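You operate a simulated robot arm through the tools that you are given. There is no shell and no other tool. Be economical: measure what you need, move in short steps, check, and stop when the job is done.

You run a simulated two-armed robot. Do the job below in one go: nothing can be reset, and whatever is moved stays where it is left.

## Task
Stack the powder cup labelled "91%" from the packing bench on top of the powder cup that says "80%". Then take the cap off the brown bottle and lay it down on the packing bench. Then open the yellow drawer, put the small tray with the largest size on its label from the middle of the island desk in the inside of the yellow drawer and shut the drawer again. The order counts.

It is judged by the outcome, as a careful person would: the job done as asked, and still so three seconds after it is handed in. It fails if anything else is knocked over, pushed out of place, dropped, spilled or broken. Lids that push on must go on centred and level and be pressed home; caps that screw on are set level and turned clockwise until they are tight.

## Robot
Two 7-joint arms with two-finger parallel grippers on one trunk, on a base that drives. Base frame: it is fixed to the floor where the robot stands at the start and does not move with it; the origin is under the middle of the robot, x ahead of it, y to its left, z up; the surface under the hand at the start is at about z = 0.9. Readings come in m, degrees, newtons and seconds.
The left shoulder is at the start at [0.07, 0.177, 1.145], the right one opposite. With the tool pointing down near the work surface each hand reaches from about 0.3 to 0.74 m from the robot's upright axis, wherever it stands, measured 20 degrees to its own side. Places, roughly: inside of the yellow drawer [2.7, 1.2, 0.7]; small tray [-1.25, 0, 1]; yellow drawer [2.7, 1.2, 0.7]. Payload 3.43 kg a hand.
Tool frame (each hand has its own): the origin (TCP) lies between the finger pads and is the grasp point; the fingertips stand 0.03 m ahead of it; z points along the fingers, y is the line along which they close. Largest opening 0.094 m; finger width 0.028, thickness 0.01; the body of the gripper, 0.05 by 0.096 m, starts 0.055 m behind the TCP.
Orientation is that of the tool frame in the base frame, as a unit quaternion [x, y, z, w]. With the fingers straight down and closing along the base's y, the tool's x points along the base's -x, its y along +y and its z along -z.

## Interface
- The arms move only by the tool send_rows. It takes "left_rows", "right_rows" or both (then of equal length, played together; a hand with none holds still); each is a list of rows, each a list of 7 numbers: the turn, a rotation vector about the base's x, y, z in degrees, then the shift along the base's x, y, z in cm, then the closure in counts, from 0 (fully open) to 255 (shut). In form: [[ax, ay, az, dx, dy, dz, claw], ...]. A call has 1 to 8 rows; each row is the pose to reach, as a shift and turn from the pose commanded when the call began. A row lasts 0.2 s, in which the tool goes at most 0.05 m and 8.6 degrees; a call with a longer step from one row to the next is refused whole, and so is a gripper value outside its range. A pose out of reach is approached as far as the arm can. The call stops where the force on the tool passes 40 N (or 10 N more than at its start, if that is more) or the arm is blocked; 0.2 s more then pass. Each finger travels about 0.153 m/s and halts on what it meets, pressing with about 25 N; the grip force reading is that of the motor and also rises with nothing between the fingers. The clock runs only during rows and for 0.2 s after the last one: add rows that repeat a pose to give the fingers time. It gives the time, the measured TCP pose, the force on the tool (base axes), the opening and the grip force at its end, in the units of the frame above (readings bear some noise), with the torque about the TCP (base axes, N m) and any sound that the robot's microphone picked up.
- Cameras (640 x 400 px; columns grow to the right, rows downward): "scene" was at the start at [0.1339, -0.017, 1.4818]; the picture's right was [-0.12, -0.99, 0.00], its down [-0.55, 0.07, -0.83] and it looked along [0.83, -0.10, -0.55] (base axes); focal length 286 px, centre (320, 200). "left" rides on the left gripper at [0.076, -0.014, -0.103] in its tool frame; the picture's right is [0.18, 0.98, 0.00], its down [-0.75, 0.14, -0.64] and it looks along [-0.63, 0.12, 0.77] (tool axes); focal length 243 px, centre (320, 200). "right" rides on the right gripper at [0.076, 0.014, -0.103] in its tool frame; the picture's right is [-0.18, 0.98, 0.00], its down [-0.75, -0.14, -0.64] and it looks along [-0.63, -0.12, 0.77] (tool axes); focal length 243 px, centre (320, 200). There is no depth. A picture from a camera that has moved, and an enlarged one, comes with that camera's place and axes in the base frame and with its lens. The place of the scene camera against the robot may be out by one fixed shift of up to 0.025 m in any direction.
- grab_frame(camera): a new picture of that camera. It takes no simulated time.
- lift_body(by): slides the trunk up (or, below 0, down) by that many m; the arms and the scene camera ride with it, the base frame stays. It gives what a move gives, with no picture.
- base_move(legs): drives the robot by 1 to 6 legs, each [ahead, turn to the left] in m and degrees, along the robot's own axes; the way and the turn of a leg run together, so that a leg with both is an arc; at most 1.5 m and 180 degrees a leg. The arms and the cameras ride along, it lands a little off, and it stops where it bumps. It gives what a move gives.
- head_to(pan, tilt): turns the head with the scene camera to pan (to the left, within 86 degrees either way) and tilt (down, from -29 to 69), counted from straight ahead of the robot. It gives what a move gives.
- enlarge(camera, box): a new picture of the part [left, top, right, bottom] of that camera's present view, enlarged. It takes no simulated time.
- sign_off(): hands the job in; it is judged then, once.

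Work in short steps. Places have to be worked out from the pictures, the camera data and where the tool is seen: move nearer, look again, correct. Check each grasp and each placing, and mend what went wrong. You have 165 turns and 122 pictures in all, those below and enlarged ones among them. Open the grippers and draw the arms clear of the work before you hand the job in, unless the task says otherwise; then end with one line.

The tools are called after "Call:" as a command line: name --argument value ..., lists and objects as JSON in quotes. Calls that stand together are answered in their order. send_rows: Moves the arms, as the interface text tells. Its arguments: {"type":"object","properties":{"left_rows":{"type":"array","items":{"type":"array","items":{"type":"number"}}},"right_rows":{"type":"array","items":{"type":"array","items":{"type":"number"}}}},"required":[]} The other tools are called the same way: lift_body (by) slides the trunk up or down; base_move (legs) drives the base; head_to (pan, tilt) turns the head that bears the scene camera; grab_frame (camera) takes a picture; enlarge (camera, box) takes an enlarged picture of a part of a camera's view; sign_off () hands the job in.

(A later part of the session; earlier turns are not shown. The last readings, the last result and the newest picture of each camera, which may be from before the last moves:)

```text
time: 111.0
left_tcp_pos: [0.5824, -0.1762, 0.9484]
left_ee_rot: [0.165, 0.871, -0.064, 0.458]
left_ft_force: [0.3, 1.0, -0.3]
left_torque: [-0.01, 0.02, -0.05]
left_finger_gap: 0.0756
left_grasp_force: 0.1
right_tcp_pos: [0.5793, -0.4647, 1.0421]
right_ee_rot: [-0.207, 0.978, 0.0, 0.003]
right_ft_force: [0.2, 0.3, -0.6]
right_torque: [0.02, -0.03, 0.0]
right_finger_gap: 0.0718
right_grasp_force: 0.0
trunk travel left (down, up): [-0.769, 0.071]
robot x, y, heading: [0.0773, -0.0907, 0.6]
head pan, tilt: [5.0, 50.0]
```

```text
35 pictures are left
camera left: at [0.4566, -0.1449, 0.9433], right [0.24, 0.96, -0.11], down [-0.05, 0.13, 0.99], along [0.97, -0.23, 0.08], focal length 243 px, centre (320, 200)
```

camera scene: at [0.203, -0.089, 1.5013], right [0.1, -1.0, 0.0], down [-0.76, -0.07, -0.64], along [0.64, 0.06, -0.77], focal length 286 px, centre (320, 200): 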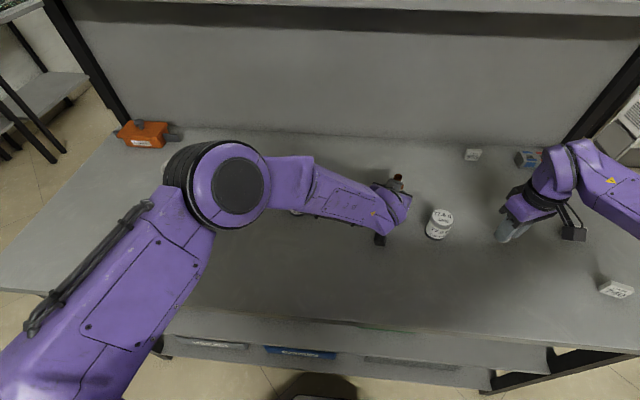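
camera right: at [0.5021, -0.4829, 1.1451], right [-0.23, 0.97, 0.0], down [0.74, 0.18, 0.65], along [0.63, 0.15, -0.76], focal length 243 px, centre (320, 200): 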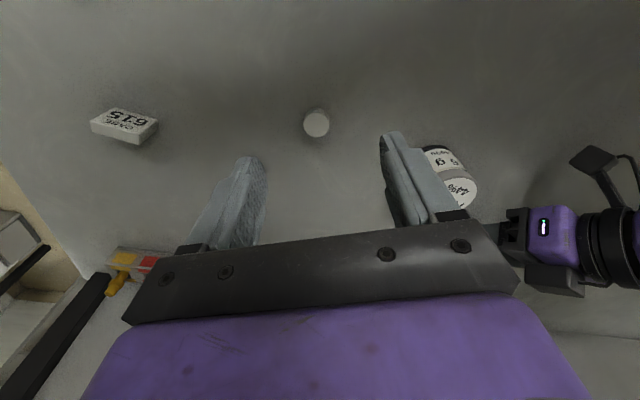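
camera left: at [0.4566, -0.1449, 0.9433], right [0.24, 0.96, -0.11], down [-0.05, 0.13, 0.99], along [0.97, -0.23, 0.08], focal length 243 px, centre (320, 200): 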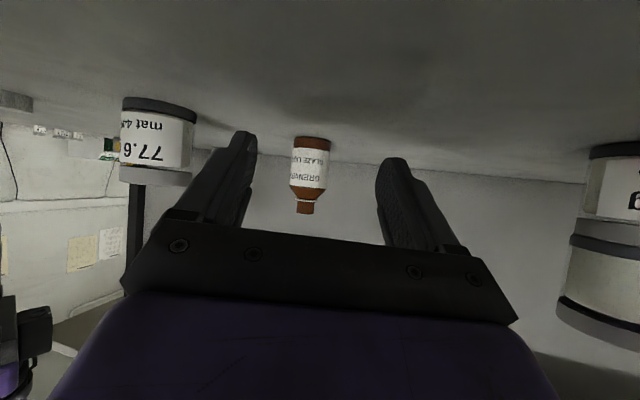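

The bottle stands upright, open. I draw both arms up and back for travel.

Call:
send_rows --left_rows '[[0, 0, 0, -2, 1, 4, 50], [0, 0, 0, -4, 2, 8, 50], [0, 0, 0, -5, 3, 12, 50], [0.6, 7, 3.1, -6, 5, 16, 50], [1.5, 14, 6.3, -7, 8, 19, 50], [3, 21, 9.4, -8, 11, 22, 50], [4.5, 28, 12.6, -9, 15, 23, 50], [6, 35, 15.7, -10, 19, 23, 50]]' --right_rows '[[0, 0, 0, 0, 0, 3, 60], [0, 0, 0, -2, 0, 6, 60], [0, 0, 0, -4, 1, 9, 60], [0, 0, 0, -6, 2, 11, 60], [0, 0, 0, -8, 3, 13, 60], [0, 0, 0, -10, 4, 13, 60], [0, 0, 0, -12, 5, 13, 60], [0, 0, 0, -14, 6, 13, 60]]'

Call:
base_move --legs '[[-0.35, 0]]'

Call:
head_to --pan 35 --tilt 20

Call:
grab_frame --camera "scene"

```text
time: 112.8
left_tcp_pos: [0.4827, 0.016, 1.1781]
left_ee_rot: [0.043, 0.985, -0.004, 0.17]
left_ft_force: [-0.3, 0.7, -0.1]
left_torque: [-0.02, 0.02, -0.01]
left_finger_gap: 0.0756
left_grasp_force: 0.1
right_tcp_pos: [0.4383, -0.4039, 1.1736]
right_ee_rot: [-0.207, 0.978, -0.001, 0.002]
right_ft_force: [-0.9, -0.2, 0.3]
right_torque: [-0.03, -0.03, -0.01]
right_finger_gap: 0.0718
right_grasp_force: 0.0
trunk travel left (down, up): [-0.769, 0.071]
robot x, y, heading: [0.0799, -0.0875, 0.5]
head pan, tilt: [5.0, 50.0]
```

```text
time: 115.1
left_tcp_pos: [0.1344, 0.0104, 1.1779]
left_ee_rot: [0.041, 0.985, -0.003, 0.169]
left_ft_force: [-0.1, 0.1, -0.2]
left_torque: [-0.02, 0.03, 0.02]
left_finger_gap: 0.0757
left_grasp_force: 0.0
right_tcp_pos: [0.0909, -0.4095, 1.1721]
right_ee_rot: [-0.208, 0.978, 0.001, 0.001]
right_ft_force: [0.4, 0.2, -0.4]
right_torque: [0.02, 0.02, 0.01]
right_finger_gap: 0.0722
right_grasp_force: 0.0
trunk travel left (down, up): [-0.769, 0.071]
robot x, y, heading: [-0.2693, -0.0974, 0.7]
head pan, tilt: [5.0, 50.0]
```

```text
time: 116.1
left_tcp_pos: [0.1337, 0.0101, 1.1789]
left_ee_rot: [0.041, 0.985, -0.003, 0.169]
left_ft_force: [0.3, -0.4, 0.2]
left_torque: [0.02, 0.0, -0.03]
left_finger_gap: 0.0754
left_grasp_force: 0.0
right_tcp_pos: [0.0912, -0.4093, 1.1732]
right_ee_rot: [-0.208, 0.978, 0.0, 0.002]
right_ft_force: [-0.1, -0.1, -0.2]
right_torque: [-0.02, 0.02, 0.04]
right_finger_gap: 0.0721
right_grasp_force: 0.0
trunk travel left (down, up): [-0.769, 0.071]
robot x, y, heading: [-0.2689, -0.089, 0.7]
head pan, tilt: [35.0, 20.0]
```

```text
34 pictures are left
camera scene: at [-0.1475, -0.0456, 1.5469], right [0.58, -0.81, 0.0], down [-0.28, -0.2, -0.94], along [0.76, 0.55, -0.34], focal length 286 px, centre (320, 200)
```

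scene: 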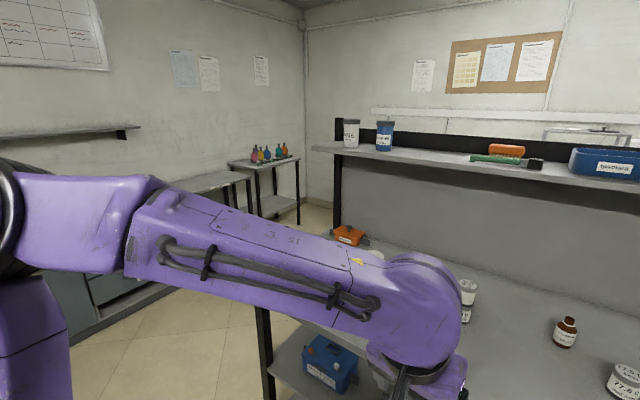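

The yellow drawer lies beyond the bench; the aisle on the left (y≈0.7–2.2) is open. I drive around: left to y≈1.25, then ahead to x≈1.0.

Call:
base_move --legs '[[0, 90], [1.32, 0], [0, -90], [1.3, 0]]'

Call:
head_to --pan -5 --tilt 25

Call:
grab_frame --camera "scene"

```text
time: 135.0
left_tcp_pos: [1.1985, 1.3279, 1.1788]
left_ee_rot: [0.055, 0.984, -0.008, 0.172]
left_ft_force: [1.1, -0.4, 0.0]
left_torque: [0.04, 0.02, -0.01]
left_finger_gap: 0.0754
left_grasp_force: 0.0
right_tcp_pos: [1.1446, 0.9065, 1.1763]
right_ee_rot: [-0.193, 0.981, 0.0, 0.003]
right_ft_force: [0.0, 0.1, 0.5]
right_torque: [0.02, 0.0, -0.04]
right_finger_gap: 0.072
right_grasp_force: 0.0
trunk travel left (down, up): [-0.769, 0.071]
robot x, y, heading: [0.7978, 1.2284, -0.7]
head pan, tilt: [35.0, 20.0]
stopped in leg 4: the robot was blocked; the commanded pose is now the measured one
```

```text
time: 136.0
left_tcp_pos: [1.1981, 1.3267, 1.1803]
left_ee_rot: [0.053, 0.984, -0.008, 0.172]
left_ft_force: [0.0, -0.1, 0.9]
left_torque: [0.01, -0.01, 0.0]
left_finger_gap: 0.0753
left_grasp_force: 0.2
right_tcp_pos: [1.1442, 0.907, 1.1759]
right_ee_rot: [-0.194, 0.981, 0.0, 0.003]
right_ft_force: [0.4, -0.1, -0.3]
right_torque: [0.02, 0.03, 0.0]
right_finger_gap: 0.0718
right_grasp_force: 0.1
trunk travel left (down, up): [-0.769, 0.071]
robot x, y, heading: [0.7968, 1.2256, -0.6]
head pan, tilt: [-5.0, 25.0]
```

```text
33 pictures are left
camera scene: at [0.9273, 1.2195, 1.5396], right [-0.1, -0.99, 0.01], down [-0.42, 0.04, -0.91], along [0.9, -0.09, -0.42], focal length 286 px, centre (320, 200)
```

scene: 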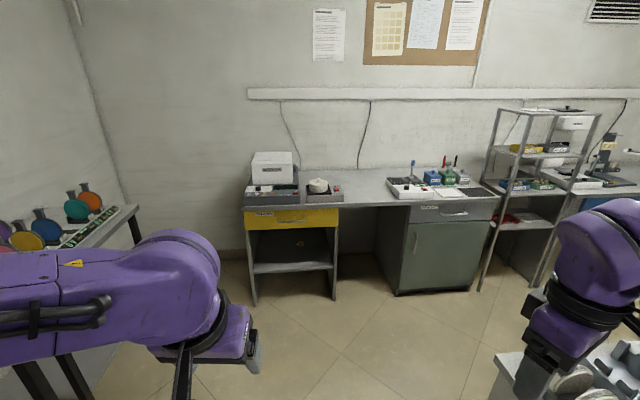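

Blocked at x=0.80. I look down to see what is near the base and right arm.

Call:
head_to --pan -40 --tilt 55

Call:
grab_frame --camera "scene"

Call:
head_to --pan 30 --tilt 55

Call:
grab_frame --camera "scene"

```text
time: 137.0
left_tcp_pos: [1.1984, 1.3281, 1.1801]
left_ee_rot: [0.053, 0.984, -0.007, 0.172]
left_ft_force: [0.4, -0.6, 0.2]
left_torque: [-0.02, 0.02, -0.02]
left_finger_gap: 0.0757
left_grasp_force: 0.1
right_tcp_pos: [1.1429, 0.9071, 1.1753]
right_ee_rot: [-0.194, 0.981, 0.0, 0.004]
right_ft_force: [0.3, 0.3, -0.3]
right_torque: [-0.01, -0.04, 0.0]
right_finger_gap: 0.0718
right_grasp_force: 0.0
trunk travel left (down, up): [-0.769, 0.071]
robot x, y, heading: [0.8013, 1.2258, -0.7]
head pan, tilt: [-40.0, 55.0]
```

```text
32 pictures are left
camera scene: at [0.8904, 1.1812, 1.4958], right [-0.65, -0.76, 0.0], down [-0.62, 0.53, -0.58], along [0.44, -0.38, -0.81], focal length 286 px, centre (320, 200)
```

scene: 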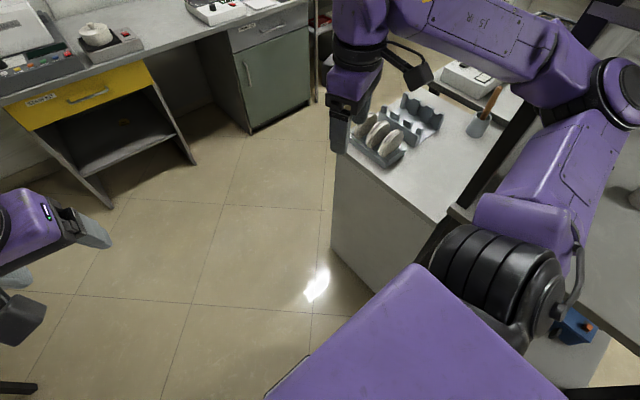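

```text
time: 138.4
left_tcp_pos: [1.1975, 1.325, 1.1793]
left_ee_rot: [0.053, 0.984, -0.007, 0.172]
left_ft_force: [-0.1, 0.0, 0.2]
left_torque: [-0.01, 0.01, -0.01]
left_finger_gap: 0.0759
left_grasp_force: 0.1
right_tcp_pos: [1.1449, 0.9066, 1.1754]
right_ee_rot: [-0.193, 0.981, 0.0, 0.004]
right_ft_force: [-0.2, -0.8, -0.2]
right_torque: [-0.02, 0.0, 0.01]
right_finger_gap: 0.0721
right_grasp_force: 0.0
trunk travel left (down, up): [-0.769, 0.071]
robot x, y, heading: [0.7992, 1.2252, -0.9]
head pan, tilt: [30.0, 55.0]
```

```text
31 pictures are left
camera scene: at [0.8988, 1.2635, 1.4952], right [0.49, -0.87, 0.01], down [-0.71, -0.4, -0.57], along [0.5, 0.27, -0.82], focal length 286 px, centre (320, 200)
```

scene: 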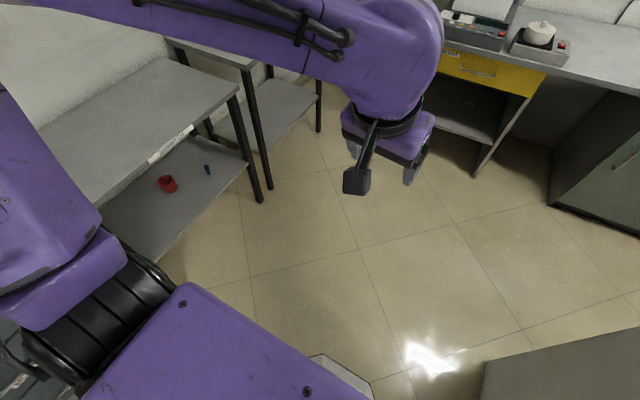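

The right elbow met the desk beside the aisle. I back up, shift left to y≈1.42 and go forward to x≈1.68, in front of the yellow drawer (handle ≈(2.44, 1.235, 0.70)).

Call:
base_move --legs '[[-0.3, 0], [0, 36], [0.35, 0], [0, -35], [0.9, 0]]'

Call:
lift_body --by -0.35

Call:
head_to --pan -10 --tilt 35

Call:
grab_frame --camera "scene"

```text
time: 150.0
left_tcp_pos: [2.0823, 1.521, 1.1775]
left_ee_rot: [0.052, 0.984, -0.004, 0.17]
left_ft_force: [-1.4, 0.5, 0.3]
left_torque: [0.05, 0.02, 0.0]
left_finger_gap: 0.0757
left_grasp_force: 0.0
right_tcp_pos: [2.0301, 1.1021, 1.1709]
right_ee_rot: [-0.194, 0.981, 0.004, 0.002]
right_ft_force: [-0.3, 1.1, 0.2]
right_torque: [0.03, 0.0, -0.06]
right_finger_gap: 0.0719
right_grasp_force: 0.0
trunk travel left (down, up): [-0.769, 0.071]
robot x, y, heading: [1.6736, 1.4247, -0.5]
head pan, tilt: [30.0, 55.0]
```

```text
time: 153.4
left_tcp_pos: [2.0811, 1.5214, 0.8286]
left_ee_rot: [0.052, 0.984, -0.003, 0.169]
left_ft_force: [-0.1, 0.0, 0.5]
left_torque: [0.0, 0.01, 0.01]
left_finger_gap: 0.0754
left_grasp_force: 0.0
right_tcp_pos: [2.0304, 1.1018, 0.8218]
right_ee_rot: [-0.196, 0.981, 0.004, 0.002]
right_ft_force: [-0.4, 0.4, 0.1]
right_torque: [-0.04, -0.01, 0.01]
right_finger_gap: 0.0719
right_grasp_force: 0.1
trunk travel left (down, up): [-0.419, 0.421]
robot x, y, heading: [1.678, 1.4255, -0.7]
head pan, tilt: [30.0, 55.0]
```

```text
time: 154.5
left_tcp_pos: [2.0827, 1.5215, 0.8272]
left_ee_rot: [0.052, 0.984, -0.003, 0.169]
left_ft_force: [-0.8, 0.3, -0.8]
left_torque: [0.0, 0.01, -0.03]
left_finger_gap: 0.0757
left_grasp_force: 0.1
right_tcp_pos: [2.0313, 1.1027, 0.8195]
right_ee_rot: [-0.195, 0.981, 0.004, 0.002]
right_ft_force: [-0.5, 0.1, 0.0]
right_torque: [0.0, 0.0, 0.02]
right_finger_gap: 0.072
right_grasp_force: 0.0
trunk travel left (down, up): [-0.419, 0.421]
robot x, y, heading: [1.6746, 1.4264, -0.5]
head pan, tilt: [-10.0, 35.0]
```

```text
30 pictures are left
camera scene: at [1.8091, 1.4039, 1.1731], right [-0.18, -0.98, 0.0], down [-0.56, 0.1, -0.82], along [0.81, -0.15, -0.57], focal length 286 px, centre (320, 200)
```

scene: 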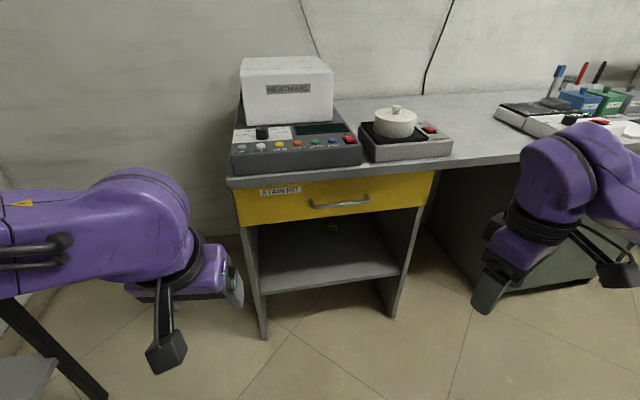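

Handle centre ≈(2.43, 1.235, 0.71), bar along y. I will grip it with the right hand, fingers forward and 30° down, closing in the vertical plane: first yaw +68°, then pitch up.

Call:
send_rows --right_rows '[[0, 0, 8.5, 0, 2, 0, 90], [0, 0, 17, 0, 4, 0, 90], [0, 0, 25.5, 0, 6, 0, 90], [0, 0, 34, 0, 8, 0, 90], [0, 0, 42.5, 0, 10, 0, 90], [0, 0, 51, 0, 12, 0, 90], [0, 0, 59.5, 0, 13, 0, 90], [0, 0, 67.5, 0, 13, 0, 90]]'

Call:
send_rows --right_rows '[[0, -8.5, 0, 1, 0, 0, 90], [0, -17, 0, 3, 0, 0, 90], [0, -25.5, 0, 5, 0, -1, 90], [0, -34, 0, 7, 0, -1, 90], [0, -42.5, 0, 10, 0, -1, 90], [0, -51, 0, 13, 0, -1, 90], [0, -60, 0, 16, 0, -1, 90]]'

Call:
grab_frame --camera "right"

Call:
grab_frame --camera "scene"

```text
time: 156.3
left_tcp_pos: [2.0818, 1.5213, 0.8279]
left_ee_rot: [0.052, 0.984, -0.004, 0.169]
left_ft_force: [0.3, 0.1, -0.7]
left_torque: [0.02, -0.02, 0.01]
left_finger_gap: 0.0757
left_grasp_force: 0.1
right_tcp_pos: [2.0301, 1.231, 0.8218]
right_ee_rot: [0.708, -0.706, -0.005, 0.001]
right_ft_force: [0.2, 0.4, 0.1]
right_torque: [0.02, 0.02, 0.02]
right_finger_gap: 0.0606
right_grasp_force: 0.0
trunk travel left (down, up): [-0.419, 0.421]
robot x, y, heading: [1.6764, 1.4281, -0.6]
head pan, tilt: [-10.0, 35.0]
```

```text
refused: row 7 steps farther than a row can; nothing moved
```

```text
29 pictures are left
camera right: at [2.0168, 1.156, 0.9233], right [-0.98, 0.18, 0.01], down [0.14, 0.75, 0.65], along [0.11, 0.64, -0.76], focal length 243 px, centre (320, 200)
```

right: 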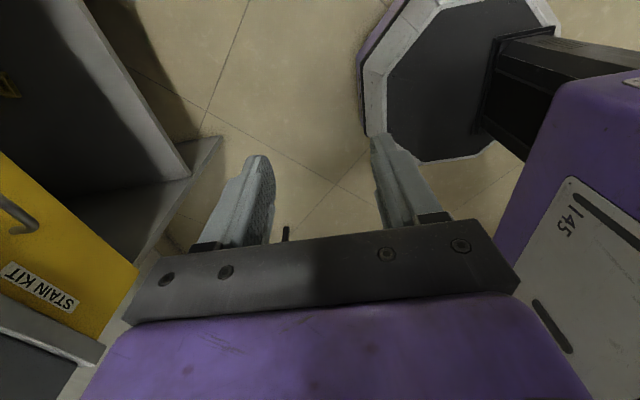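

```text
28 pictures are left
camera scene: at [1.8091, 1.4038, 1.1731], right [-0.18, -0.98, 0.0], down [-0.56, 0.1, -0.82], along [0.81, -0.15, -0.57], focal length 286 px, centre (320, 200)
```

scene: 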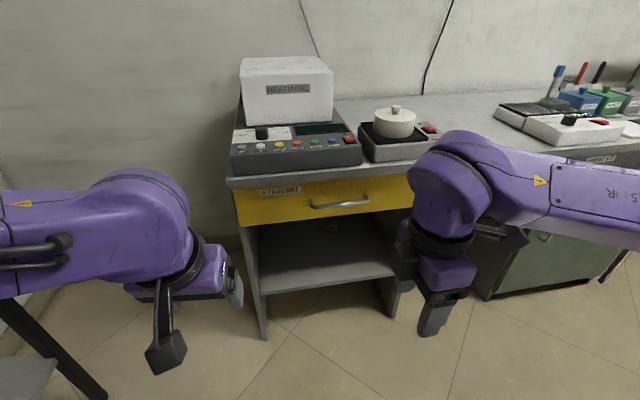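

Yaw done. Now the pitch, with correct step sizes.

Call:
send_rows --right_rows '[[0, -8, 0, 1, 0, 0, 90], [0, -16, 0, 3, 0, 0, 90], [0, -24, 0, 5, 0, -1, 90], [0, -32, 0, 7, 0, -1, 90], [0, -40, 0, 10, 0, -1, 90], [0, -48, 0, 13, 0, -1, 90], [0, -56, 0, 16, 0, -1, 90], [0, -60, 0, 18, 0, -1, 90]]'

Call:
grab_frame --camera "right"

```text
time: 158.1
left_tcp_pos: [2.083, 1.5212, 0.8279]
left_ee_rot: [0.052, 0.984, -0.003, 0.169]
left_ft_force: [-0.5, 0.1, -0.7]
left_torque: [0.0, -0.01, 0.03]
left_finger_gap: 0.0755
left_grasp_force: 0.1
right_tcp_pos: [2.2105, 1.2327, 0.8109]
right_ee_rot: [0.615, -0.612, 0.35, -0.354]
right_ft_force: [-1.0, 0.1, 0.0]
right_torque: [0.01, 0.03, -0.04]
right_finger_gap: 0.0607
right_grasp_force: 0.1
trunk travel left (down, up): [-0.419, 0.421]
robot x, y, heading: [1.6763, 1.4256, -0.7]
head pan, tilt: [-10.0, 35.0]
```

```text
27 pictures are left
camera right: at [2.1152, 1.1557, 0.8503], right [-0.5, 0.18, -0.85], down [-0.49, 0.75, 0.45], along [0.72, 0.64, -0.28], focal length 243 px, centre (320, 200)
```

right: 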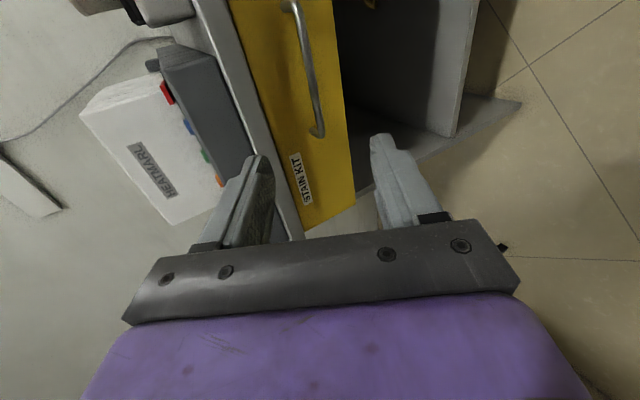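

Handle from this camera: x≈2.41, y≈1.222, z≈0.71. I level the hand by another 20°, narrow the fingers to 40 mm, and stage 9 cm before the bar.

Call:
send_rows --right_rows '[[0, -7, 0, 2, 0, -2, 147], [0, -14, 0, 4, -0.4, -4, 147], [0, -20, 0, 7, -0.8, -6.5, 147], [0, -20, 0, 10, -0.8, -8.6, 147], [0, -20, 0, 10, -0.8, -8.6, 147]]'

Call:
grab_frame --camera "right"

Call:
enlarge --camera "scene" --box '[260, 150, 480, 290]'

```text
time: 159.3
left_tcp_pos: [2.0811, 1.5221, 0.828]
left_ee_rot: [0.052, 0.984, -0.003, 0.169]
left_ft_force: [0.8, 0.3, -0.3]
left_torque: [0.01, 0.02, 0.01]
left_finger_gap: 0.0755
left_grasp_force: 0.0
right_tcp_pos: [2.3116, 1.2238, 0.7257]
right_ee_rot: [0.544, -0.542, 0.452, -0.454]
right_ft_force: [0.3, 0.2, 0.9]
right_torque: [0.0, 0.01, 0.0]
right_finger_gap: 0.0399
right_grasp_force: 0.0
trunk travel left (down, up): [-0.419, 0.421]
robot x, y, heading: [1.6762, 1.4263, -0.5]
head pan, tilt: [-10.0, 35.0]
```

```text
26 pictures are left
camera right: at [2.2082, 1.1474, 0.7298], right [-0.18, 0.18, -0.97], down [-0.61, 0.75, 0.25], along [0.77, 0.63, -0.02], focal length 243 px, centre (320, 200)
```

right: 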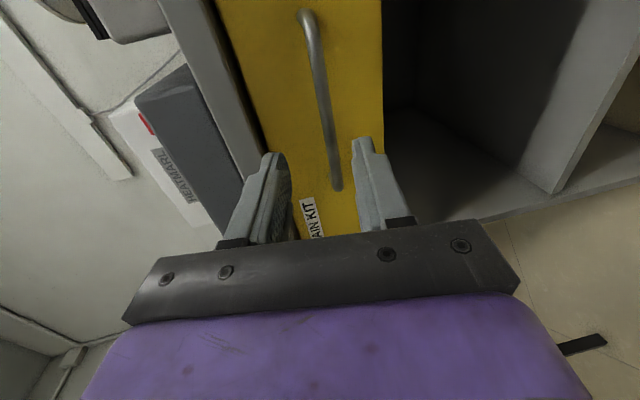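

```text
2.86 times, centred on (370, 220) of scene
camera zoom: at [1.8089, 1.4038, 1.1731], right [-0.18, -0.98, 0.0], down [-0.56, 0.1, -0.82], along [0.81, -0.15, -0.57], focal length 816 px, centre (177, 143)
```

zoom: 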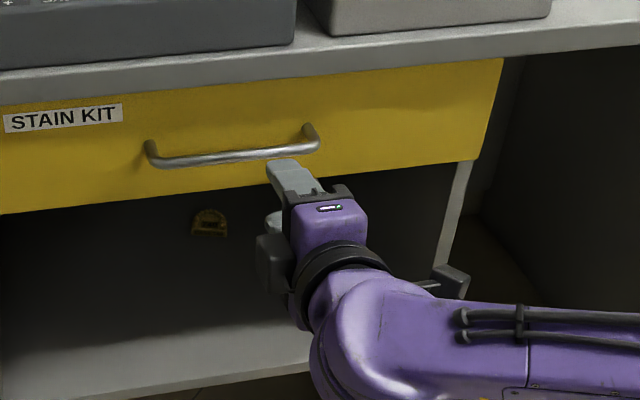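

Bar is at z≈0.702. I advance to TCP (2.392, 1.224, 0.705) so the fingers straddle the bar, then close.

Call:
send_rows --right_rows '[[0, 0, 0, 3, 0, -1.5, 147], [0, 0, 0, 5.5, 0, -2.0, 147], [0, 0, 0, 7, 0, -2.1, 147], [0, 0, 0, 8, 0, -2.1, 147], [0, 0, 0, 8, 0, -2.1, 255], [0, 0, 0, 8, 0, -2.1, 255]]'

Call:
grab_frame --camera "right"

```text
time: 160.7
left_tcp_pos: [2.0805, 1.5212, 0.8292]
left_ee_rot: [0.053, 0.984, -0.004, 0.171]
left_ft_force: [-0.1, 0.1, 0.1]
left_torque: [0.0, -0.03, 0.01]
left_finger_gap: 0.0755
left_grasp_force: 0.1
right_tcp_pos: [2.3899, 1.2239, 0.7054]
right_ee_rot: [0.544, -0.541, 0.452, -0.454]
right_ft_force: [-11.5, -1.8, 2.6]
right_torque: [-0.02, -0.05, 0.12]
right_finger_gap: 0.0
right_grasp_force: 32.7
trunk travel left (down, up): [-0.419, 0.421]
robot x, y, heading: [1.6802, 1.4264, -0.4]
head pan, tilt: [-10.0, 35.0]
```

```text
24 pictures are left
camera right: at [2.2855, 1.1478, 0.7099], right [-0.18, 0.18, -0.97], down [-0.61, 0.75, 0.25], along [0.77, 0.63, -0.02], focal length 243 px, centre (320, 200)
```

right: 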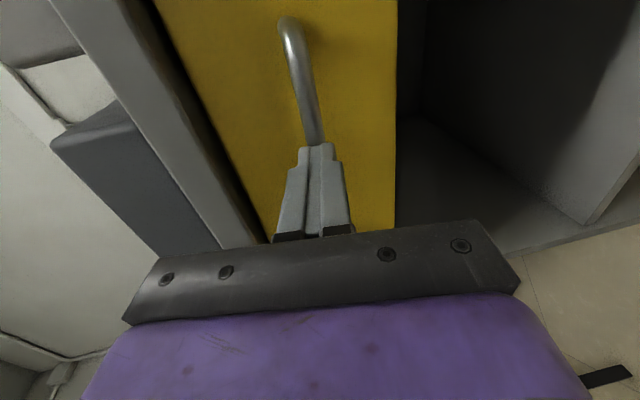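

The fingers closed just short of the bar, so it is ~2.425. I back off, reopen, and go 3 cm deeper.

Call:
send_rows --right_rows '[[0, 0, 0, -2, 0, 0.3, 147], [0, 0, 0, -2, 0, 0.3, 147], [0, 0, 0, 0, 0, 0, 147], [0, 0, 0, 1.5, 0, -0.2, 147], [0, 0, 0, 2.3, 0, -0.3, 147], [0, 0, 0, 2.3, 0, -0.3, 255], [0, 0, 0, 2.3, 0, -0.3, 255]]'

```text
time: 162.3
left_tcp_pos: [2.0824, 1.5214, 0.8283]
left_ee_rot: [0.053, 0.984, -0.003, 0.17]
left_ft_force: [-0.1, 0.4, -0.3]
left_torque: [0.03, 0.0, 0.0]
left_finger_gap: 0.0753
left_grasp_force: 0.1
right_tcp_pos: [2.4138, 1.2231, 0.7014]
right_ee_rot: [0.544, -0.542, 0.452, -0.455]
right_ft_force: [2.5, -1.1, 4.9]
right_torque: [-0.1, -0.05, 0.33]
right_finger_gap: 0.0117
right_grasp_force: 44.6
trunk travel left (down, up): [-0.419, 0.421]
robot x, y, heading: [1.6768, 1.4263, -0.5]
head pan, tilt: [-10.0, 35.0]
```

Bar gripped (11.7 mm). I pull 6 cm with the arm to see that the drawer comes.

Call:
send_rows --right_rows '[[0, 0, 0, -1.5, 0, 0, 255], [0, 0, 0, -3, 0, 0, 255], [0, 0, 0, -4.5, 0, 0, 255], [0, 0, 0, -6, 0, 0, 255]]'

```text
time: 163.3
left_tcp_pos: [2.08, 1.5225, 0.8293]
left_ee_rot: [0.052, 0.984, -0.003, 0.17]
left_ft_force: [-0.1, 1.0, -0.1]
left_torque: [-0.01, 0.01, -0.03]
left_finger_gap: 0.0754
left_grasp_force: 0.2
right_tcp_pos: [2.3529, 1.2241, 0.7034]
right_ee_rot: [0.544, -0.541, 0.452, -0.454]
right_ft_force: [-1.9, -2.9, 6.8]
right_torque: [-0.23, -0.06, -0.49]
right_finger_gap: 0.0117
right_grasp_force: 44.7
trunk travel left (down, up): [-0.419, 0.421]
robot x, y, heading: [1.6741, 1.4269, -0.6]
head pan, tilt: [-10.0, 35.0]
```

The drawer follows. I pull further by driving back 0.22 m.

Call:
base_move --legs '[[-0.22, 0]]'

Call:
grab_frame --camera "scene"

```text
time: 165.0
left_tcp_pos: [1.861, 1.5227, 0.8291]
left_ee_rot: [0.053, 0.984, -0.003, 0.169]
left_ft_force: [-0.9, 0.5, -0.6]
left_torque: [0.01, -0.02, 0.03]
left_finger_gap: 0.0757
left_grasp_force: 0.0
right_tcp_pos: [2.1333, 1.2236, 0.7018]
right_ee_rot: [-0.542, 0.543, -0.452, 0.454]
right_ft_force: [2.0, -11.1, 7.8]
right_torque: [-0.32, -0.1, 0.01]
right_finger_gap: 0.0118
right_grasp_force: 44.9
trunk travel left (down, up): [-0.419, 0.421]
robot x, y, heading: [1.457, 1.4307, -0.7]
head pan, tilt: [-10.0, 35.0]
```

```text
23 pictures are left
camera scene: at [1.5878, 1.4045, 1.1733], right [-0.18, -0.98, 0.0], down [-0.56, 0.11, -0.82], along [0.81, -0.15, -0.57], focal length 286 px, centre (320, 200)
```

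scene: 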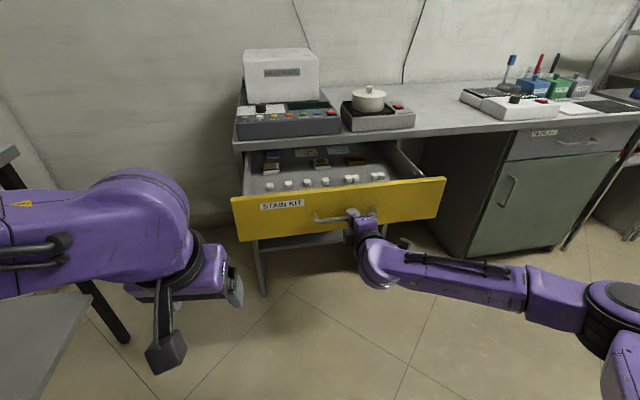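

The drawer is open ~0.28 m and holds small items. I release the handle, back off, and enlarge the interior.

Call:
send_rows --right_rows '[[0, 0, 0, 0, 0, 0, 200], [0, 0, 0, 0, 0, 0, 147], [0, 0, 0, -2, 0, 0.2, 147], [0, 0, 0, -5, 0, 0.5, 147], [0, 0, 0, -8, 0, 1, 147], [0, 0, 0, -11, 0, 2, 147]]'

Call:
enlarge --camera "scene" --box '[220, 120, 460, 270]'

```text
time: 166.4
left_tcp_pos: [1.8614, 1.524, 0.8285]
left_ee_rot: [0.052, 0.984, -0.002, 0.17]
left_ft_force: [-0.2, -0.8, 0.0]
left_torque: [0.0, -0.01, 0.01]
left_finger_gap: 0.0756
left_grasp_force: 0.0
right_tcp_pos: [2.0233, 1.224, 0.7212]
right_ee_rot: [0.543, -0.542, 0.453, -0.453]
right_ft_force: [0.2, 0.1, -0.5]
right_torque: [0.01, -0.02, 0.01]
right_finger_gap: 0.0402
right_grasp_force: 0.0
trunk travel left (down, up): [-0.419, 0.421]
robot x, y, heading: [1.4603, 1.426, -0.5]
head pan, tilt: [-10.0, 35.0]
```

```text
2.67 times, centred on (340, 195) of scene
camera zoom: at [1.5884, 1.4056, 1.1732], right [-0.18, -0.98, 0.0], down [-0.56, 0.1, -0.82], along [0.81, -0.15, -0.57], focal length 762 px, centre (267, 213)
```

zoom: 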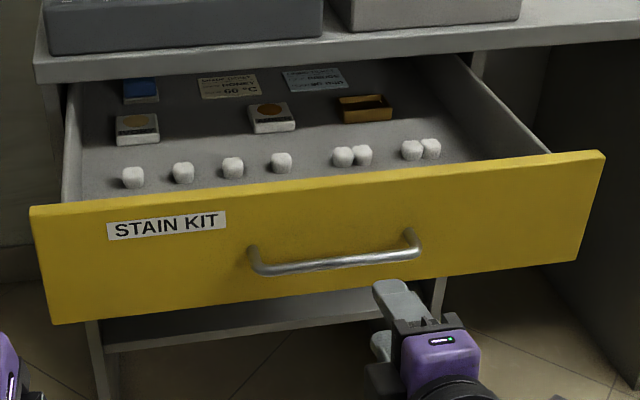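

I raise the trunk for travel and to look into the front part of the drawer from above.

Call:
lift_body --by 0.4

Call:
head_to --pan -12 --tilt 48

Call:
grab_frame --camera "scene"

```text
time: 170.2
left_tcp_pos: [1.8616, 1.5222, 1.2284]
left_ee_rot: [0.052, 0.984, -0.004, 0.17]
left_ft_force: [-0.1, -0.4, -0.6]
left_torque: [0.01, 0.03, -0.02]
left_finger_gap: 0.0758
left_grasp_force: 0.1
right_tcp_pos: [2.0233, 1.2234, 1.1203]
right_ee_rot: [0.543, -0.543, 0.453, -0.453]
right_ft_force: [0.4, 0.5, 0.4]
right_torque: [0.0, 0.0, 0.01]
right_finger_gap: 0.04
right_grasp_force: 0.1
trunk travel left (down, up): [-0.819, 0.021]
robot x, y, heading: [1.4586, 1.424, -0.5]
head pan, tilt: [-10.0, 35.0]
```

```text
time: 171.0
left_tcp_pos: [1.8614, 1.5234, 1.2286]
left_ee_rot: [0.053, 0.984, -0.004, 0.169]
left_ft_force: [-0.1, 0.2, 0.7]
left_torque: [-0.02, 0.01, 0.0]
left_finger_gap: 0.0754
left_grasp_force: 0.1
right_tcp_pos: [2.0251, 1.2244, 1.1214]
right_ee_rot: [0.544, -0.542, 0.452, -0.454]
right_ft_force: [0.0, 1.0, -0.5]
right_torque: [0.01, -0.02, 0.01]
right_finger_gap: 0.0399
right_grasp_force: 0.0
trunk travel left (down, up): [-0.819, 0.021]
robot x, y, heading: [1.4575, 1.4299, -0.2]
head pan, tilt: [-12.0, 48.0]
```

```text
21 pictures are left
camera scene: at [1.5794, 1.4045, 1.5541], right [-0.22, -0.98, 0.0], down [-0.73, 0.16, -0.67], along [0.65, -0.14, -0.74], focal length 286 px, centre (320, 200)
```

scene: 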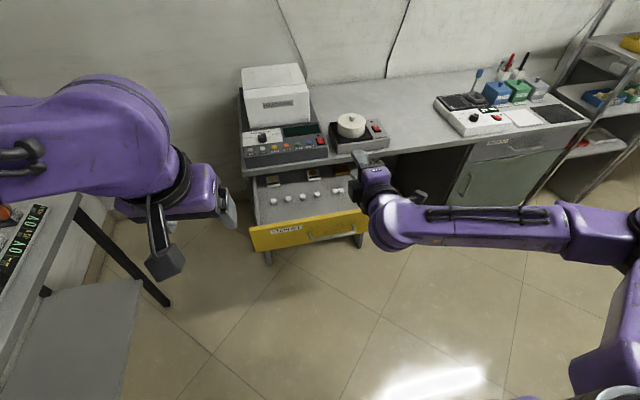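

The front part of the drawer floor (x≈2.2–2.35) is empty, room for the tray. I fold the right hand back to point down and drive back toward the island desk.

Call:
send_rows --right_rows '[[0, 8, 0, -2, 0, 0, 100], [0, 16, 0, -4, 0, 1, 100], [0, 24, 0, -6, 0, 2, 100], [0, 32, 0, -8, 0, 3, 100], [0, 40, 0, -10, -2, 4, 100], [0, 48, 0, -13, -5, 4, 100], [0, 56, 0, -16, -8, 4, 100], [0, 64, 0, -19, -11, 4, 100]]'

Call:
send_rows --right_rows '[[0, 8, 0, -1, 0, 0, 60], [0, 16, 0, -1, 0, 0, 30], [0, 16, 0, -1, 0, 0, 0]]'

Call:
base_move --legs '[[-1.5, 0], [0, -90], [1.4, 0], [0, -90]]'

Call:
head_to --pan 0 --tilt 38

Call:
grab_frame --camera "scene"

```text
time: 172.8
left_tcp_pos: [1.8626, 1.5222, 1.2282]
left_ee_rot: [0.053, 0.984, -0.003, 0.17]
left_ft_force: [-0.3, -0.3, 0.2]
left_torque: [0.01, -0.03, -0.02]
left_finger_gap: 0.0757
left_grasp_force: 0.2
right_tcp_pos: [1.8329, 1.1142, 1.1604]
right_ee_rot: [0.701, -0.7, 0.095, -0.097]
right_ft_force: [0.2, -0.3, -0.6]
right_torque: [0.04, 0.0, -0.02]
right_finger_gap: 0.0572
right_grasp_force: 0.0
trunk travel left (down, up): [-0.819, 0.021]
robot x, y, heading: [1.4578, 1.4293, -0.6]
head pan, tilt: [-12.0, 48.0]
```

```text
time: 173.6
left_tcp_pos: [1.8617, 1.524, 1.229]
left_ee_rot: [0.053, 0.984, -0.004, 0.169]
left_ft_force: [-0.8, -0.1, 0.3]
left_torque: [0.01, -0.04, 0.0]
left_finger_gap: 0.0757
left_grasp_force: 0.1
right_tcp_pos: [1.8238, 1.1149, 1.1606]
right_ee_rot: [0.707, -0.707, -0.003, 0.002]
right_ft_force: [0.0, -0.8, -0.5]
right_torque: [-0.01, 0.0, -0.01]
right_finger_gap: 0.0939
right_grasp_force: 0.1
trunk travel left (down, up): [-0.819, 0.021]
robot x, y, heading: [1.457, 1.4284, -0.5]
head pan, tilt: [-12.0, 48.0]
```

```text
time: 195.2
left_tcp_pos: [-0.4347, -0.0565, 1.2279]
left_ee_rot: [0.984, -0.052, -0.169, -0.004]
left_ft_force: [0.2, 0.5, 0.0]
left_torque: [-0.02, 0.03, 0.02]
left_finger_gap: 0.0753
left_grasp_force: 0.1
right_tcp_pos: [-0.3964, 0.3524, 1.1599]
right_ee_rot: [0.707, 0.707, 0.002, 0.004]
right_ft_force: [0.4, 0.4, 0.6]
right_torque: [0.0, -0.05, 0.07]
right_finger_gap: 0.094
right_grasp_force: 0.0
trunk travel left (down, up): [-0.819, 0.021]
robot x, y, heading: [-0.0307, 0.0392, 179.4]
head pan, tilt: [-12.0, 48.0]
```

```text
time: 196.0
left_tcp_pos: [-0.4342, -0.0571, 1.2282]
left_ee_rot: [0.984, -0.053, -0.169, -0.003]
left_ft_force: [-0.8, 0.1, 0.3]
left_torque: [-0.02, -0.01, -0.01]
left_finger_gap: 0.0756
left_grasp_force: 0.1
right_tcp_pos: [-0.3973, 0.3524, 1.1602]
right_ee_rot: [0.707, 0.707, 0.001, 0.003]
right_ft_force: [0.1, 0.5, 0.7]
right_torque: [0.02, -0.01, 0.02]
right_finger_gap: 0.094
right_grasp_force: 0.0
trunk travel left (down, up): [-0.819, 0.021]
robot x, y, heading: [-0.0283, 0.0397, 179.2]
head pan, tilt: [0.0, 38.0]
```

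```text
20 pictures are left
camera scene: at [-0.1699, 0.0341, 1.5685], right [0.01, 1.0, 0.0], down [0.62, -0.01, -0.79], along [-0.79, 0.01, -0.62], focal length 286 px, centre (320, 200)
```

scene: 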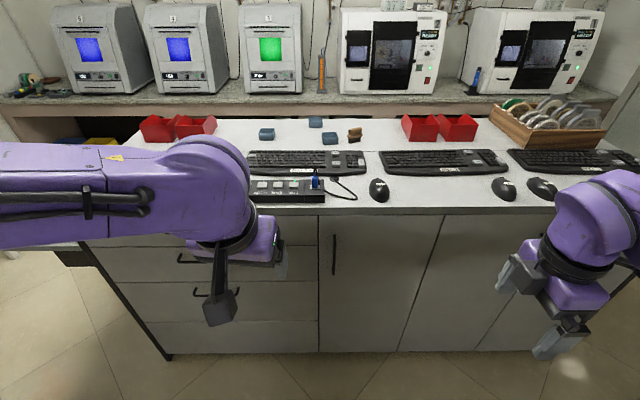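

I see small items in the middle of the island. I enlarge to read the labels.

Call:
enlarge --camera "scene" --box '[240, 105, 390, 160]'

```text
4.27 times, centred on (315, 132) of scene
camera zoom: at [-0.1699, 0.0341, 1.5685], right [0.01, 1.0, 0.0], down [0.62, -0.01, -0.79], along [-0.79, 0.01, -0.62], focal length 1219 px, centre (341, 488)
```

zoom: 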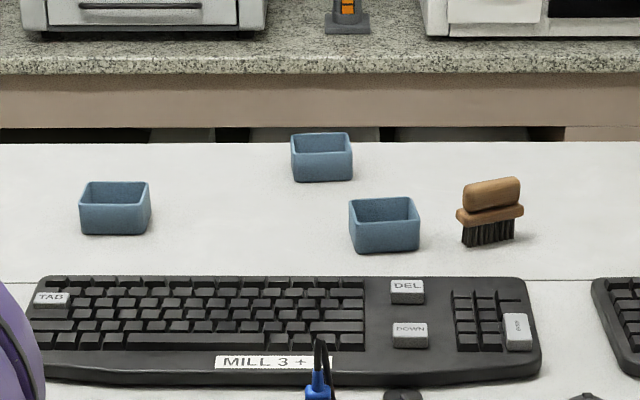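

Three small blue trays stand in the middle; their labels face away. I drive closer, then look at their far sides with a hand camera.

Call:
base_move --legs '[[0.58, 0]]'

Call:
head_to --pan 0 --tilt 45

Call:
grab_frame --camera "scene"

```text
time: 198.9
left_tcp_pos: [-0.9535, -0.0529, 1.2253]
left_ee_rot: [0.984, -0.053, -0.168, -0.004]
left_ft_force: [-0.5, 0.1, -0.4]
left_torque: [0.01, -0.09, 0.0]
left_finger_gap: 0.0758
left_grasp_force: 0.0
right_tcp_pos: [-0.9147, 0.3565, 1.159]
right_ee_rot: [0.707, 0.707, 0.003, 0.004]
right_ft_force: [-1.1, 0.0, -0.8]
right_torque: [0.0, -0.07, -0.01]
right_finger_gap: 0.094
right_grasp_force: 0.1
trunk travel left (down, up): [-0.819, 0.021]
robot x, y, heading: [-0.5452, 0.0378, 179.5]
head pan, tilt: [0.0, 38.0]
stopped in leg 1: the robot was blocked; the commanded pose is now the measured one
```

```text
time: 199.6
left_tcp_pos: [-0.9491, -0.052, 1.2273]
left_ee_rot: [0.984, -0.052, -0.168, -0.003]
left_ft_force: [-0.5, 0.5, 1.5]
left_torque: [-0.02, 0.03, -0.02]
left_finger_gap: 0.0755
left_grasp_force: 0.1
right_tcp_pos: [-0.9109, 0.3579, 1.1595]
right_ee_rot: [0.708, 0.706, 0.002, 0.004]
right_ft_force: [-0.7, -1.3, -1.2]
right_torque: [-0.01, -0.05, 0.05]
right_finger_gap: 0.0938
right_grasp_force: 0.0
trunk travel left (down, up): [-0.819, 0.021]
robot x, y, heading: [-0.5436, 0.0439, 179.3]
head pan, tilt: [0.0, 45.0]
```

```text
18 pictures are left
camera scene: at [-0.681, 0.0388, 1.5581], right [0.01, 1.0, 0.0], down [0.71, -0.01, -0.71], along [-0.71, 0.01, -0.71], focal length 286 px, centre (320, 200)
```

scene: 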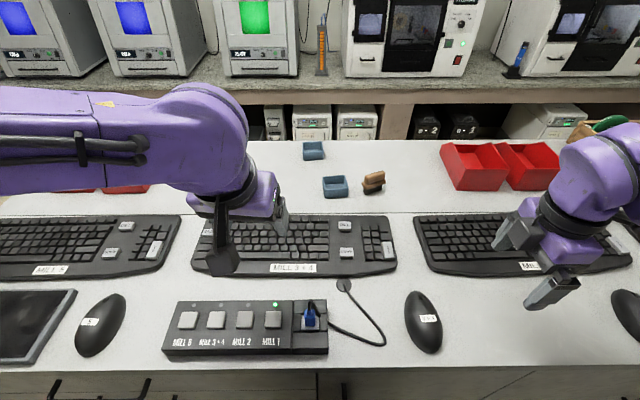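

Trays lie at about (−1.24, 0.085), (−1.42, 0.02) and (−1.27, −0.17), top ≈1.05. I enlarge them from here.

Call:
enlarge --camera "scene" --box '[280, 130, 400, 205]'

```text
5.33 times, centred on (340, 168) of scene
camera zoom: at [-0.681, 0.0388, 1.5581], right [0.01, 1.0, 0.0], down [0.71, -0.01, -0.71], along [-0.71, 0.01, -0.71], focal length 1523 px, centre (213, 373)
```

zoom: 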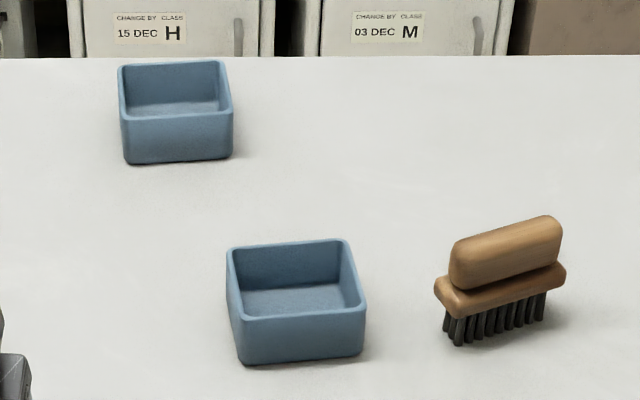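

The labels must be on the far sides. I drive around the island's −y end and look along it from the far side.

Call:
base_move --legs '[[-0.4, 0], [0, 90], [1.35, 0], [0, -90], [1.48, 0], [0, -85]]'

Call:
head_to --pan -22 --tilt 24

Call:
grab_frame --camera "scene"

```text
time: 226.6
left_tcp_pos: [-1.7734, -0.8829, 1.2295]
left_ee_rot: [-0.683, 0.71, 0.122, 0.117]
left_ft_force: [0.1, 0.4, -0.3]
left_torque: [-0.01, -0.03, -0.02]
left_finger_gap: 0.0754
left_grasp_force: 0.1
right_tcp_pos: [-1.363, -0.894, 1.1608]
right_ee_rot: [0.999, 0.034, 0.0, 0.004]
right_ft_force: [0.7, -0.3, -0.8]
right_torque: [0.04, -0.02, -0.03]
right_finger_gap: 0.0938
right_grasp_force: 0.0
trunk travel left (down, up): [-0.819, 0.021]
robot x, y, heading: [-1.6488, -1.2821, 93.5]
head pan, tilt: [0.0, 45.0]
```

```text
time: 227.5
left_tcp_pos: [-1.7742, -0.8838, 1.2282]
left_ee_rot: [-0.683, 0.711, 0.122, 0.119]
left_ft_force: [-0.3, 0.7, 0.7]
left_torque: [0.0, 0.0, 0.01]
left_finger_gap: 0.0753
left_grasp_force: 0.1
right_tcp_pos: [-1.3623, -0.8934, 1.1611]
right_ee_rot: [0.999, 0.034, -0.001, 0.004]
right_ft_force: [1.0, 0.3, 0.5]
right_torque: [0.0, -0.03, -0.01]
right_finger_gap: 0.094
right_grasp_force: 0.1
trunk travel left (down, up): [-0.819, 0.021]
robot x, y, heading: [-1.6495, -1.2796, 93.6]
head pan, tilt: [-22.0, 24.0]
```

```text
16 pictures are left
camera scene: at [-1.629, -1.1495, 1.5904], right [0.95, -0.32, 0.0], down [-0.13, -0.39, -0.91], along [0.29, 0.87, -0.41], focal length 286 px, centre (320, 200)
```

scene: 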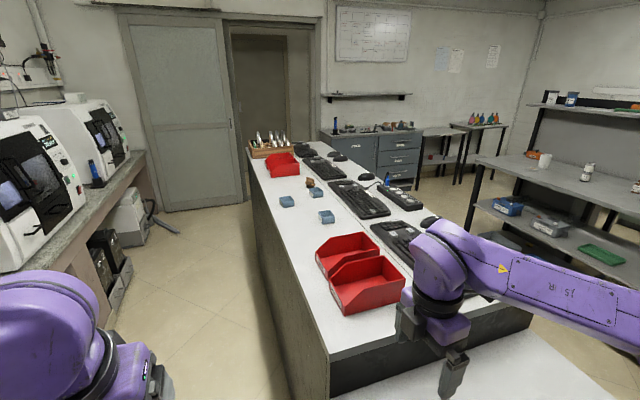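

The far aisle is wide. I enlarge the trays.

Call:
enlarge --camera "scene" --box '[268, 174, 348, 226]'

```text
7.69 times, centred on (308, 200) of scene
camera zoom: at [-1.629, -1.1495, 1.5904], right [0.95, -0.32, 0.0], down [-0.13, -0.39, -0.91], along [0.29, 0.87, -0.41], focal length 2197 px, centre (412, 200)
```

zoom: 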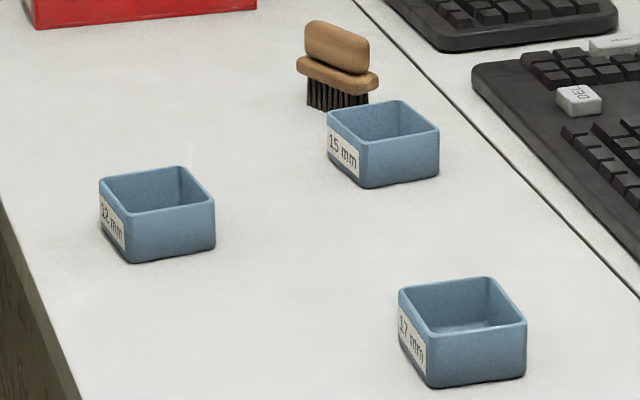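

Labels read 12, 15 and 17 mm; the 17 mm tray is the one at (−1.277, −0.171), top ≈1.06. It is easily reached from the far aisle (island edge x≈−1.47), so I drive there and face +x.

Call:
base_move --legs '[[0, 10.5], [1.02, 0], [0, -104]]'

Call:
head_to --pan 10 --tilt 50

Call:
grab_frame --camera "scene"

```text
time: 237.8
left_tcp_pos: [-1.4873, -0.2012, 1.2291]
left_ee_rot: [0.056, 0.984, -0.005, 0.169]
left_ft_force: [0.2, 0.4, 0.6]
left_torque: [0.01, 0.01, -0.02]
left_finger_gap: 0.0758
left_grasp_force: 0.0
right_tcp_pos: [-1.5261, -0.6115, 1.1611]
right_ee_rot: [-0.706, 0.709, 0.002, -0.002]
right_ft_force: [-0.1, -0.2, 0.1]
right_torque: [-0.03, -0.01, -0.02]
right_finger_gap: 0.094
right_grasp_force: 0.1
trunk travel left (down, up): [-0.819, 0.021]
robot x, y, heading: [-1.889, -0.2957, -0.7]
head pan, tilt: [-22.0, 24.0]
```

```text
time: 238.8
left_tcp_pos: [-1.4854, -0.2011, 1.2291]
left_ee_rot: [0.055, 0.984, -0.004, 0.169]
left_ft_force: [0.1, 0.3, 0.3]
left_torque: [0.01, 0.02, 0.03]
left_finger_gap: 0.0756
left_grasp_force: 0.0
right_tcp_pos: [-1.5264, -0.6102, 1.1609]
right_ee_rot: [-0.705, 0.709, 0.004, -0.001]
right_ft_force: [0.1, 0.2, 0.3]
right_torque: [0.0, -0.02, -0.02]
right_finger_gap: 0.094
right_grasp_force: 0.1
trunk travel left (down, up): [-0.819, 0.021]
robot x, y, heading: [-1.891, -0.2934, -0.8]
head pan, tilt: [10.0, 50.0]
```

```text
14 pictures are left
camera scene: at [-1.7709, -0.2895, 1.5514], right [0.16, -0.99, 0.0], down [-0.76, -0.12, -0.64], along [0.64, 0.1, -0.77], focal length 286 px, centre (320, 200)
```

scene: 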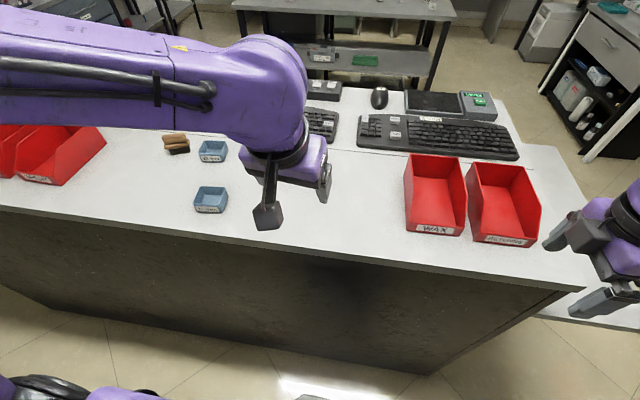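

The 17 mm tray is behind the left hand at (−1.277, −0.171). I straighten the left hand and bring it above the tray, open, and look.

Call:
send_rows --left_rows '[[0.4, 5, 1.6, 4, 0.5, 0, 0], [0.8, 10, 3.2, 8, 1, -2, 0], [1.1, 15, 4.8, 12, 2, -4, 0], [1.5, 19.4, 6.5, 16, 3, -6, 0], [1.5, 19.4, 6.5, 19, 3, -8, 0], [1.5, 19.4, 6.5, 20.8, 3, -9.5, 0], [1.5, 19.4, 6.5, 20.8, 3, -9.5, 0]]'

Call:
grab_frame --camera "left"

```text
time: 240.4
left_tcp_pos: [-1.2791, -0.1715, 1.1344]
left_ee_rot: [0.001, 1.0, 0.01, 0.0]
left_ft_force: [0.0, -0.3, 0.0]
left_torque: [-0.01, 0.01, -0.01]
left_finger_gap: 0.0939
left_grasp_force: 0.1
right_tcp_pos: [-1.5274, -0.6102, 1.1608]
right_ee_rot: [-0.705, 0.709, 0.003, -0.002]
right_ft_force: [0.9, 0.2, 1.0]
right_torque: [-0.03, 0.02, 0.04]
right_finger_gap: 0.094
right_grasp_force: 0.0
trunk travel left (down, up): [-0.819, 0.021]
robot x, y, heading: [-1.8949, -0.2944, -0.8]
head pan, tilt: [10.0, 50.0]
```

```text
13 pictures are left
camera left: at [-1.3548, -0.1868, 1.2349], right [-0.18, 0.98, 0.02], down [0.75, 0.13, 0.65], along [0.63, 0.13, -0.76], focal length 243 px, centre (320, 200)
```

left: 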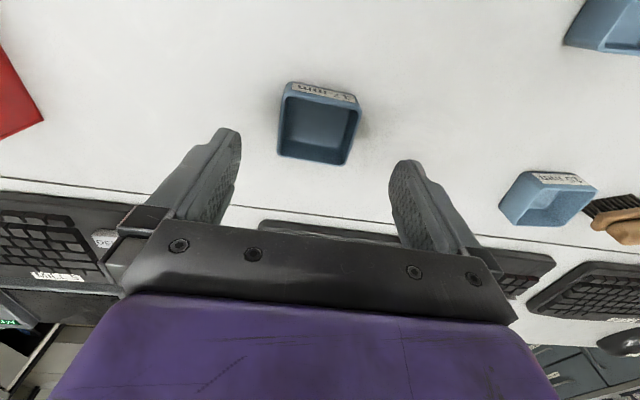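

Tray rim centre at (−1.281, −0.171), aligned. I descend with the open fingers to z≈1.07 and close.

Call:
send_rows --left_rows '[[0, -0.6, -2, -0.2, 0, -3, 0], [0, -1.1, -3, -0.2, 0, -5, 0], [0, -1.1, -3, -0.2, 0, -6.4, 0], [0, -1.1, -3, -0.2, 0, -6.4, 80], [0, -1.1, -3, -0.2, 0, -6.4, 160], [0, -1.1, -3, -0.2, 0, -6.4, 255], [0, -1.1, -3, -0.2, 0, -6.4, 255]]'

Call:
grab_frame --camera "left"

```text
time: 242.0
left_tcp_pos: [-1.2804, -0.1713, 1.069]
left_ee_rot: [0.026, 1.0, 0.01, 0.01]
left_ft_force: [1.0, -0.6, 0.5]
left_torque: [0.01, 0.0, 0.04]
left_finger_gap: 0.0609
left_grasp_force: 24.9
right_tcp_pos: [-1.5258, -0.6113, 1.1603]
right_ee_rot: [-0.706, 0.709, 0.002, -0.002]
right_ft_force: [-0.5, 0.0, -0.4]
right_torque: [-0.01, 0.02, 0.0]
right_finger_gap: 0.094
right_grasp_force: 0.0
trunk travel left (down, up): [-0.819, 0.021]
robot x, y, heading: [-1.8914, -0.2985, -0.8]
head pan, tilt: [10.0, 50.0]
```

```text
12 pictures are left
camera left: at [-1.3601, -0.183, 1.1695], right [-0.13, 0.99, 0.01], down [0.75, 0.09, 0.66], along [0.65, 0.1, -0.75], focal length 243 px, centre (320, 200)
```

left: 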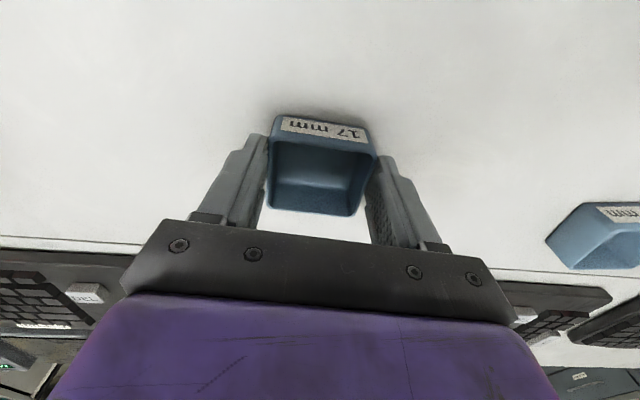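

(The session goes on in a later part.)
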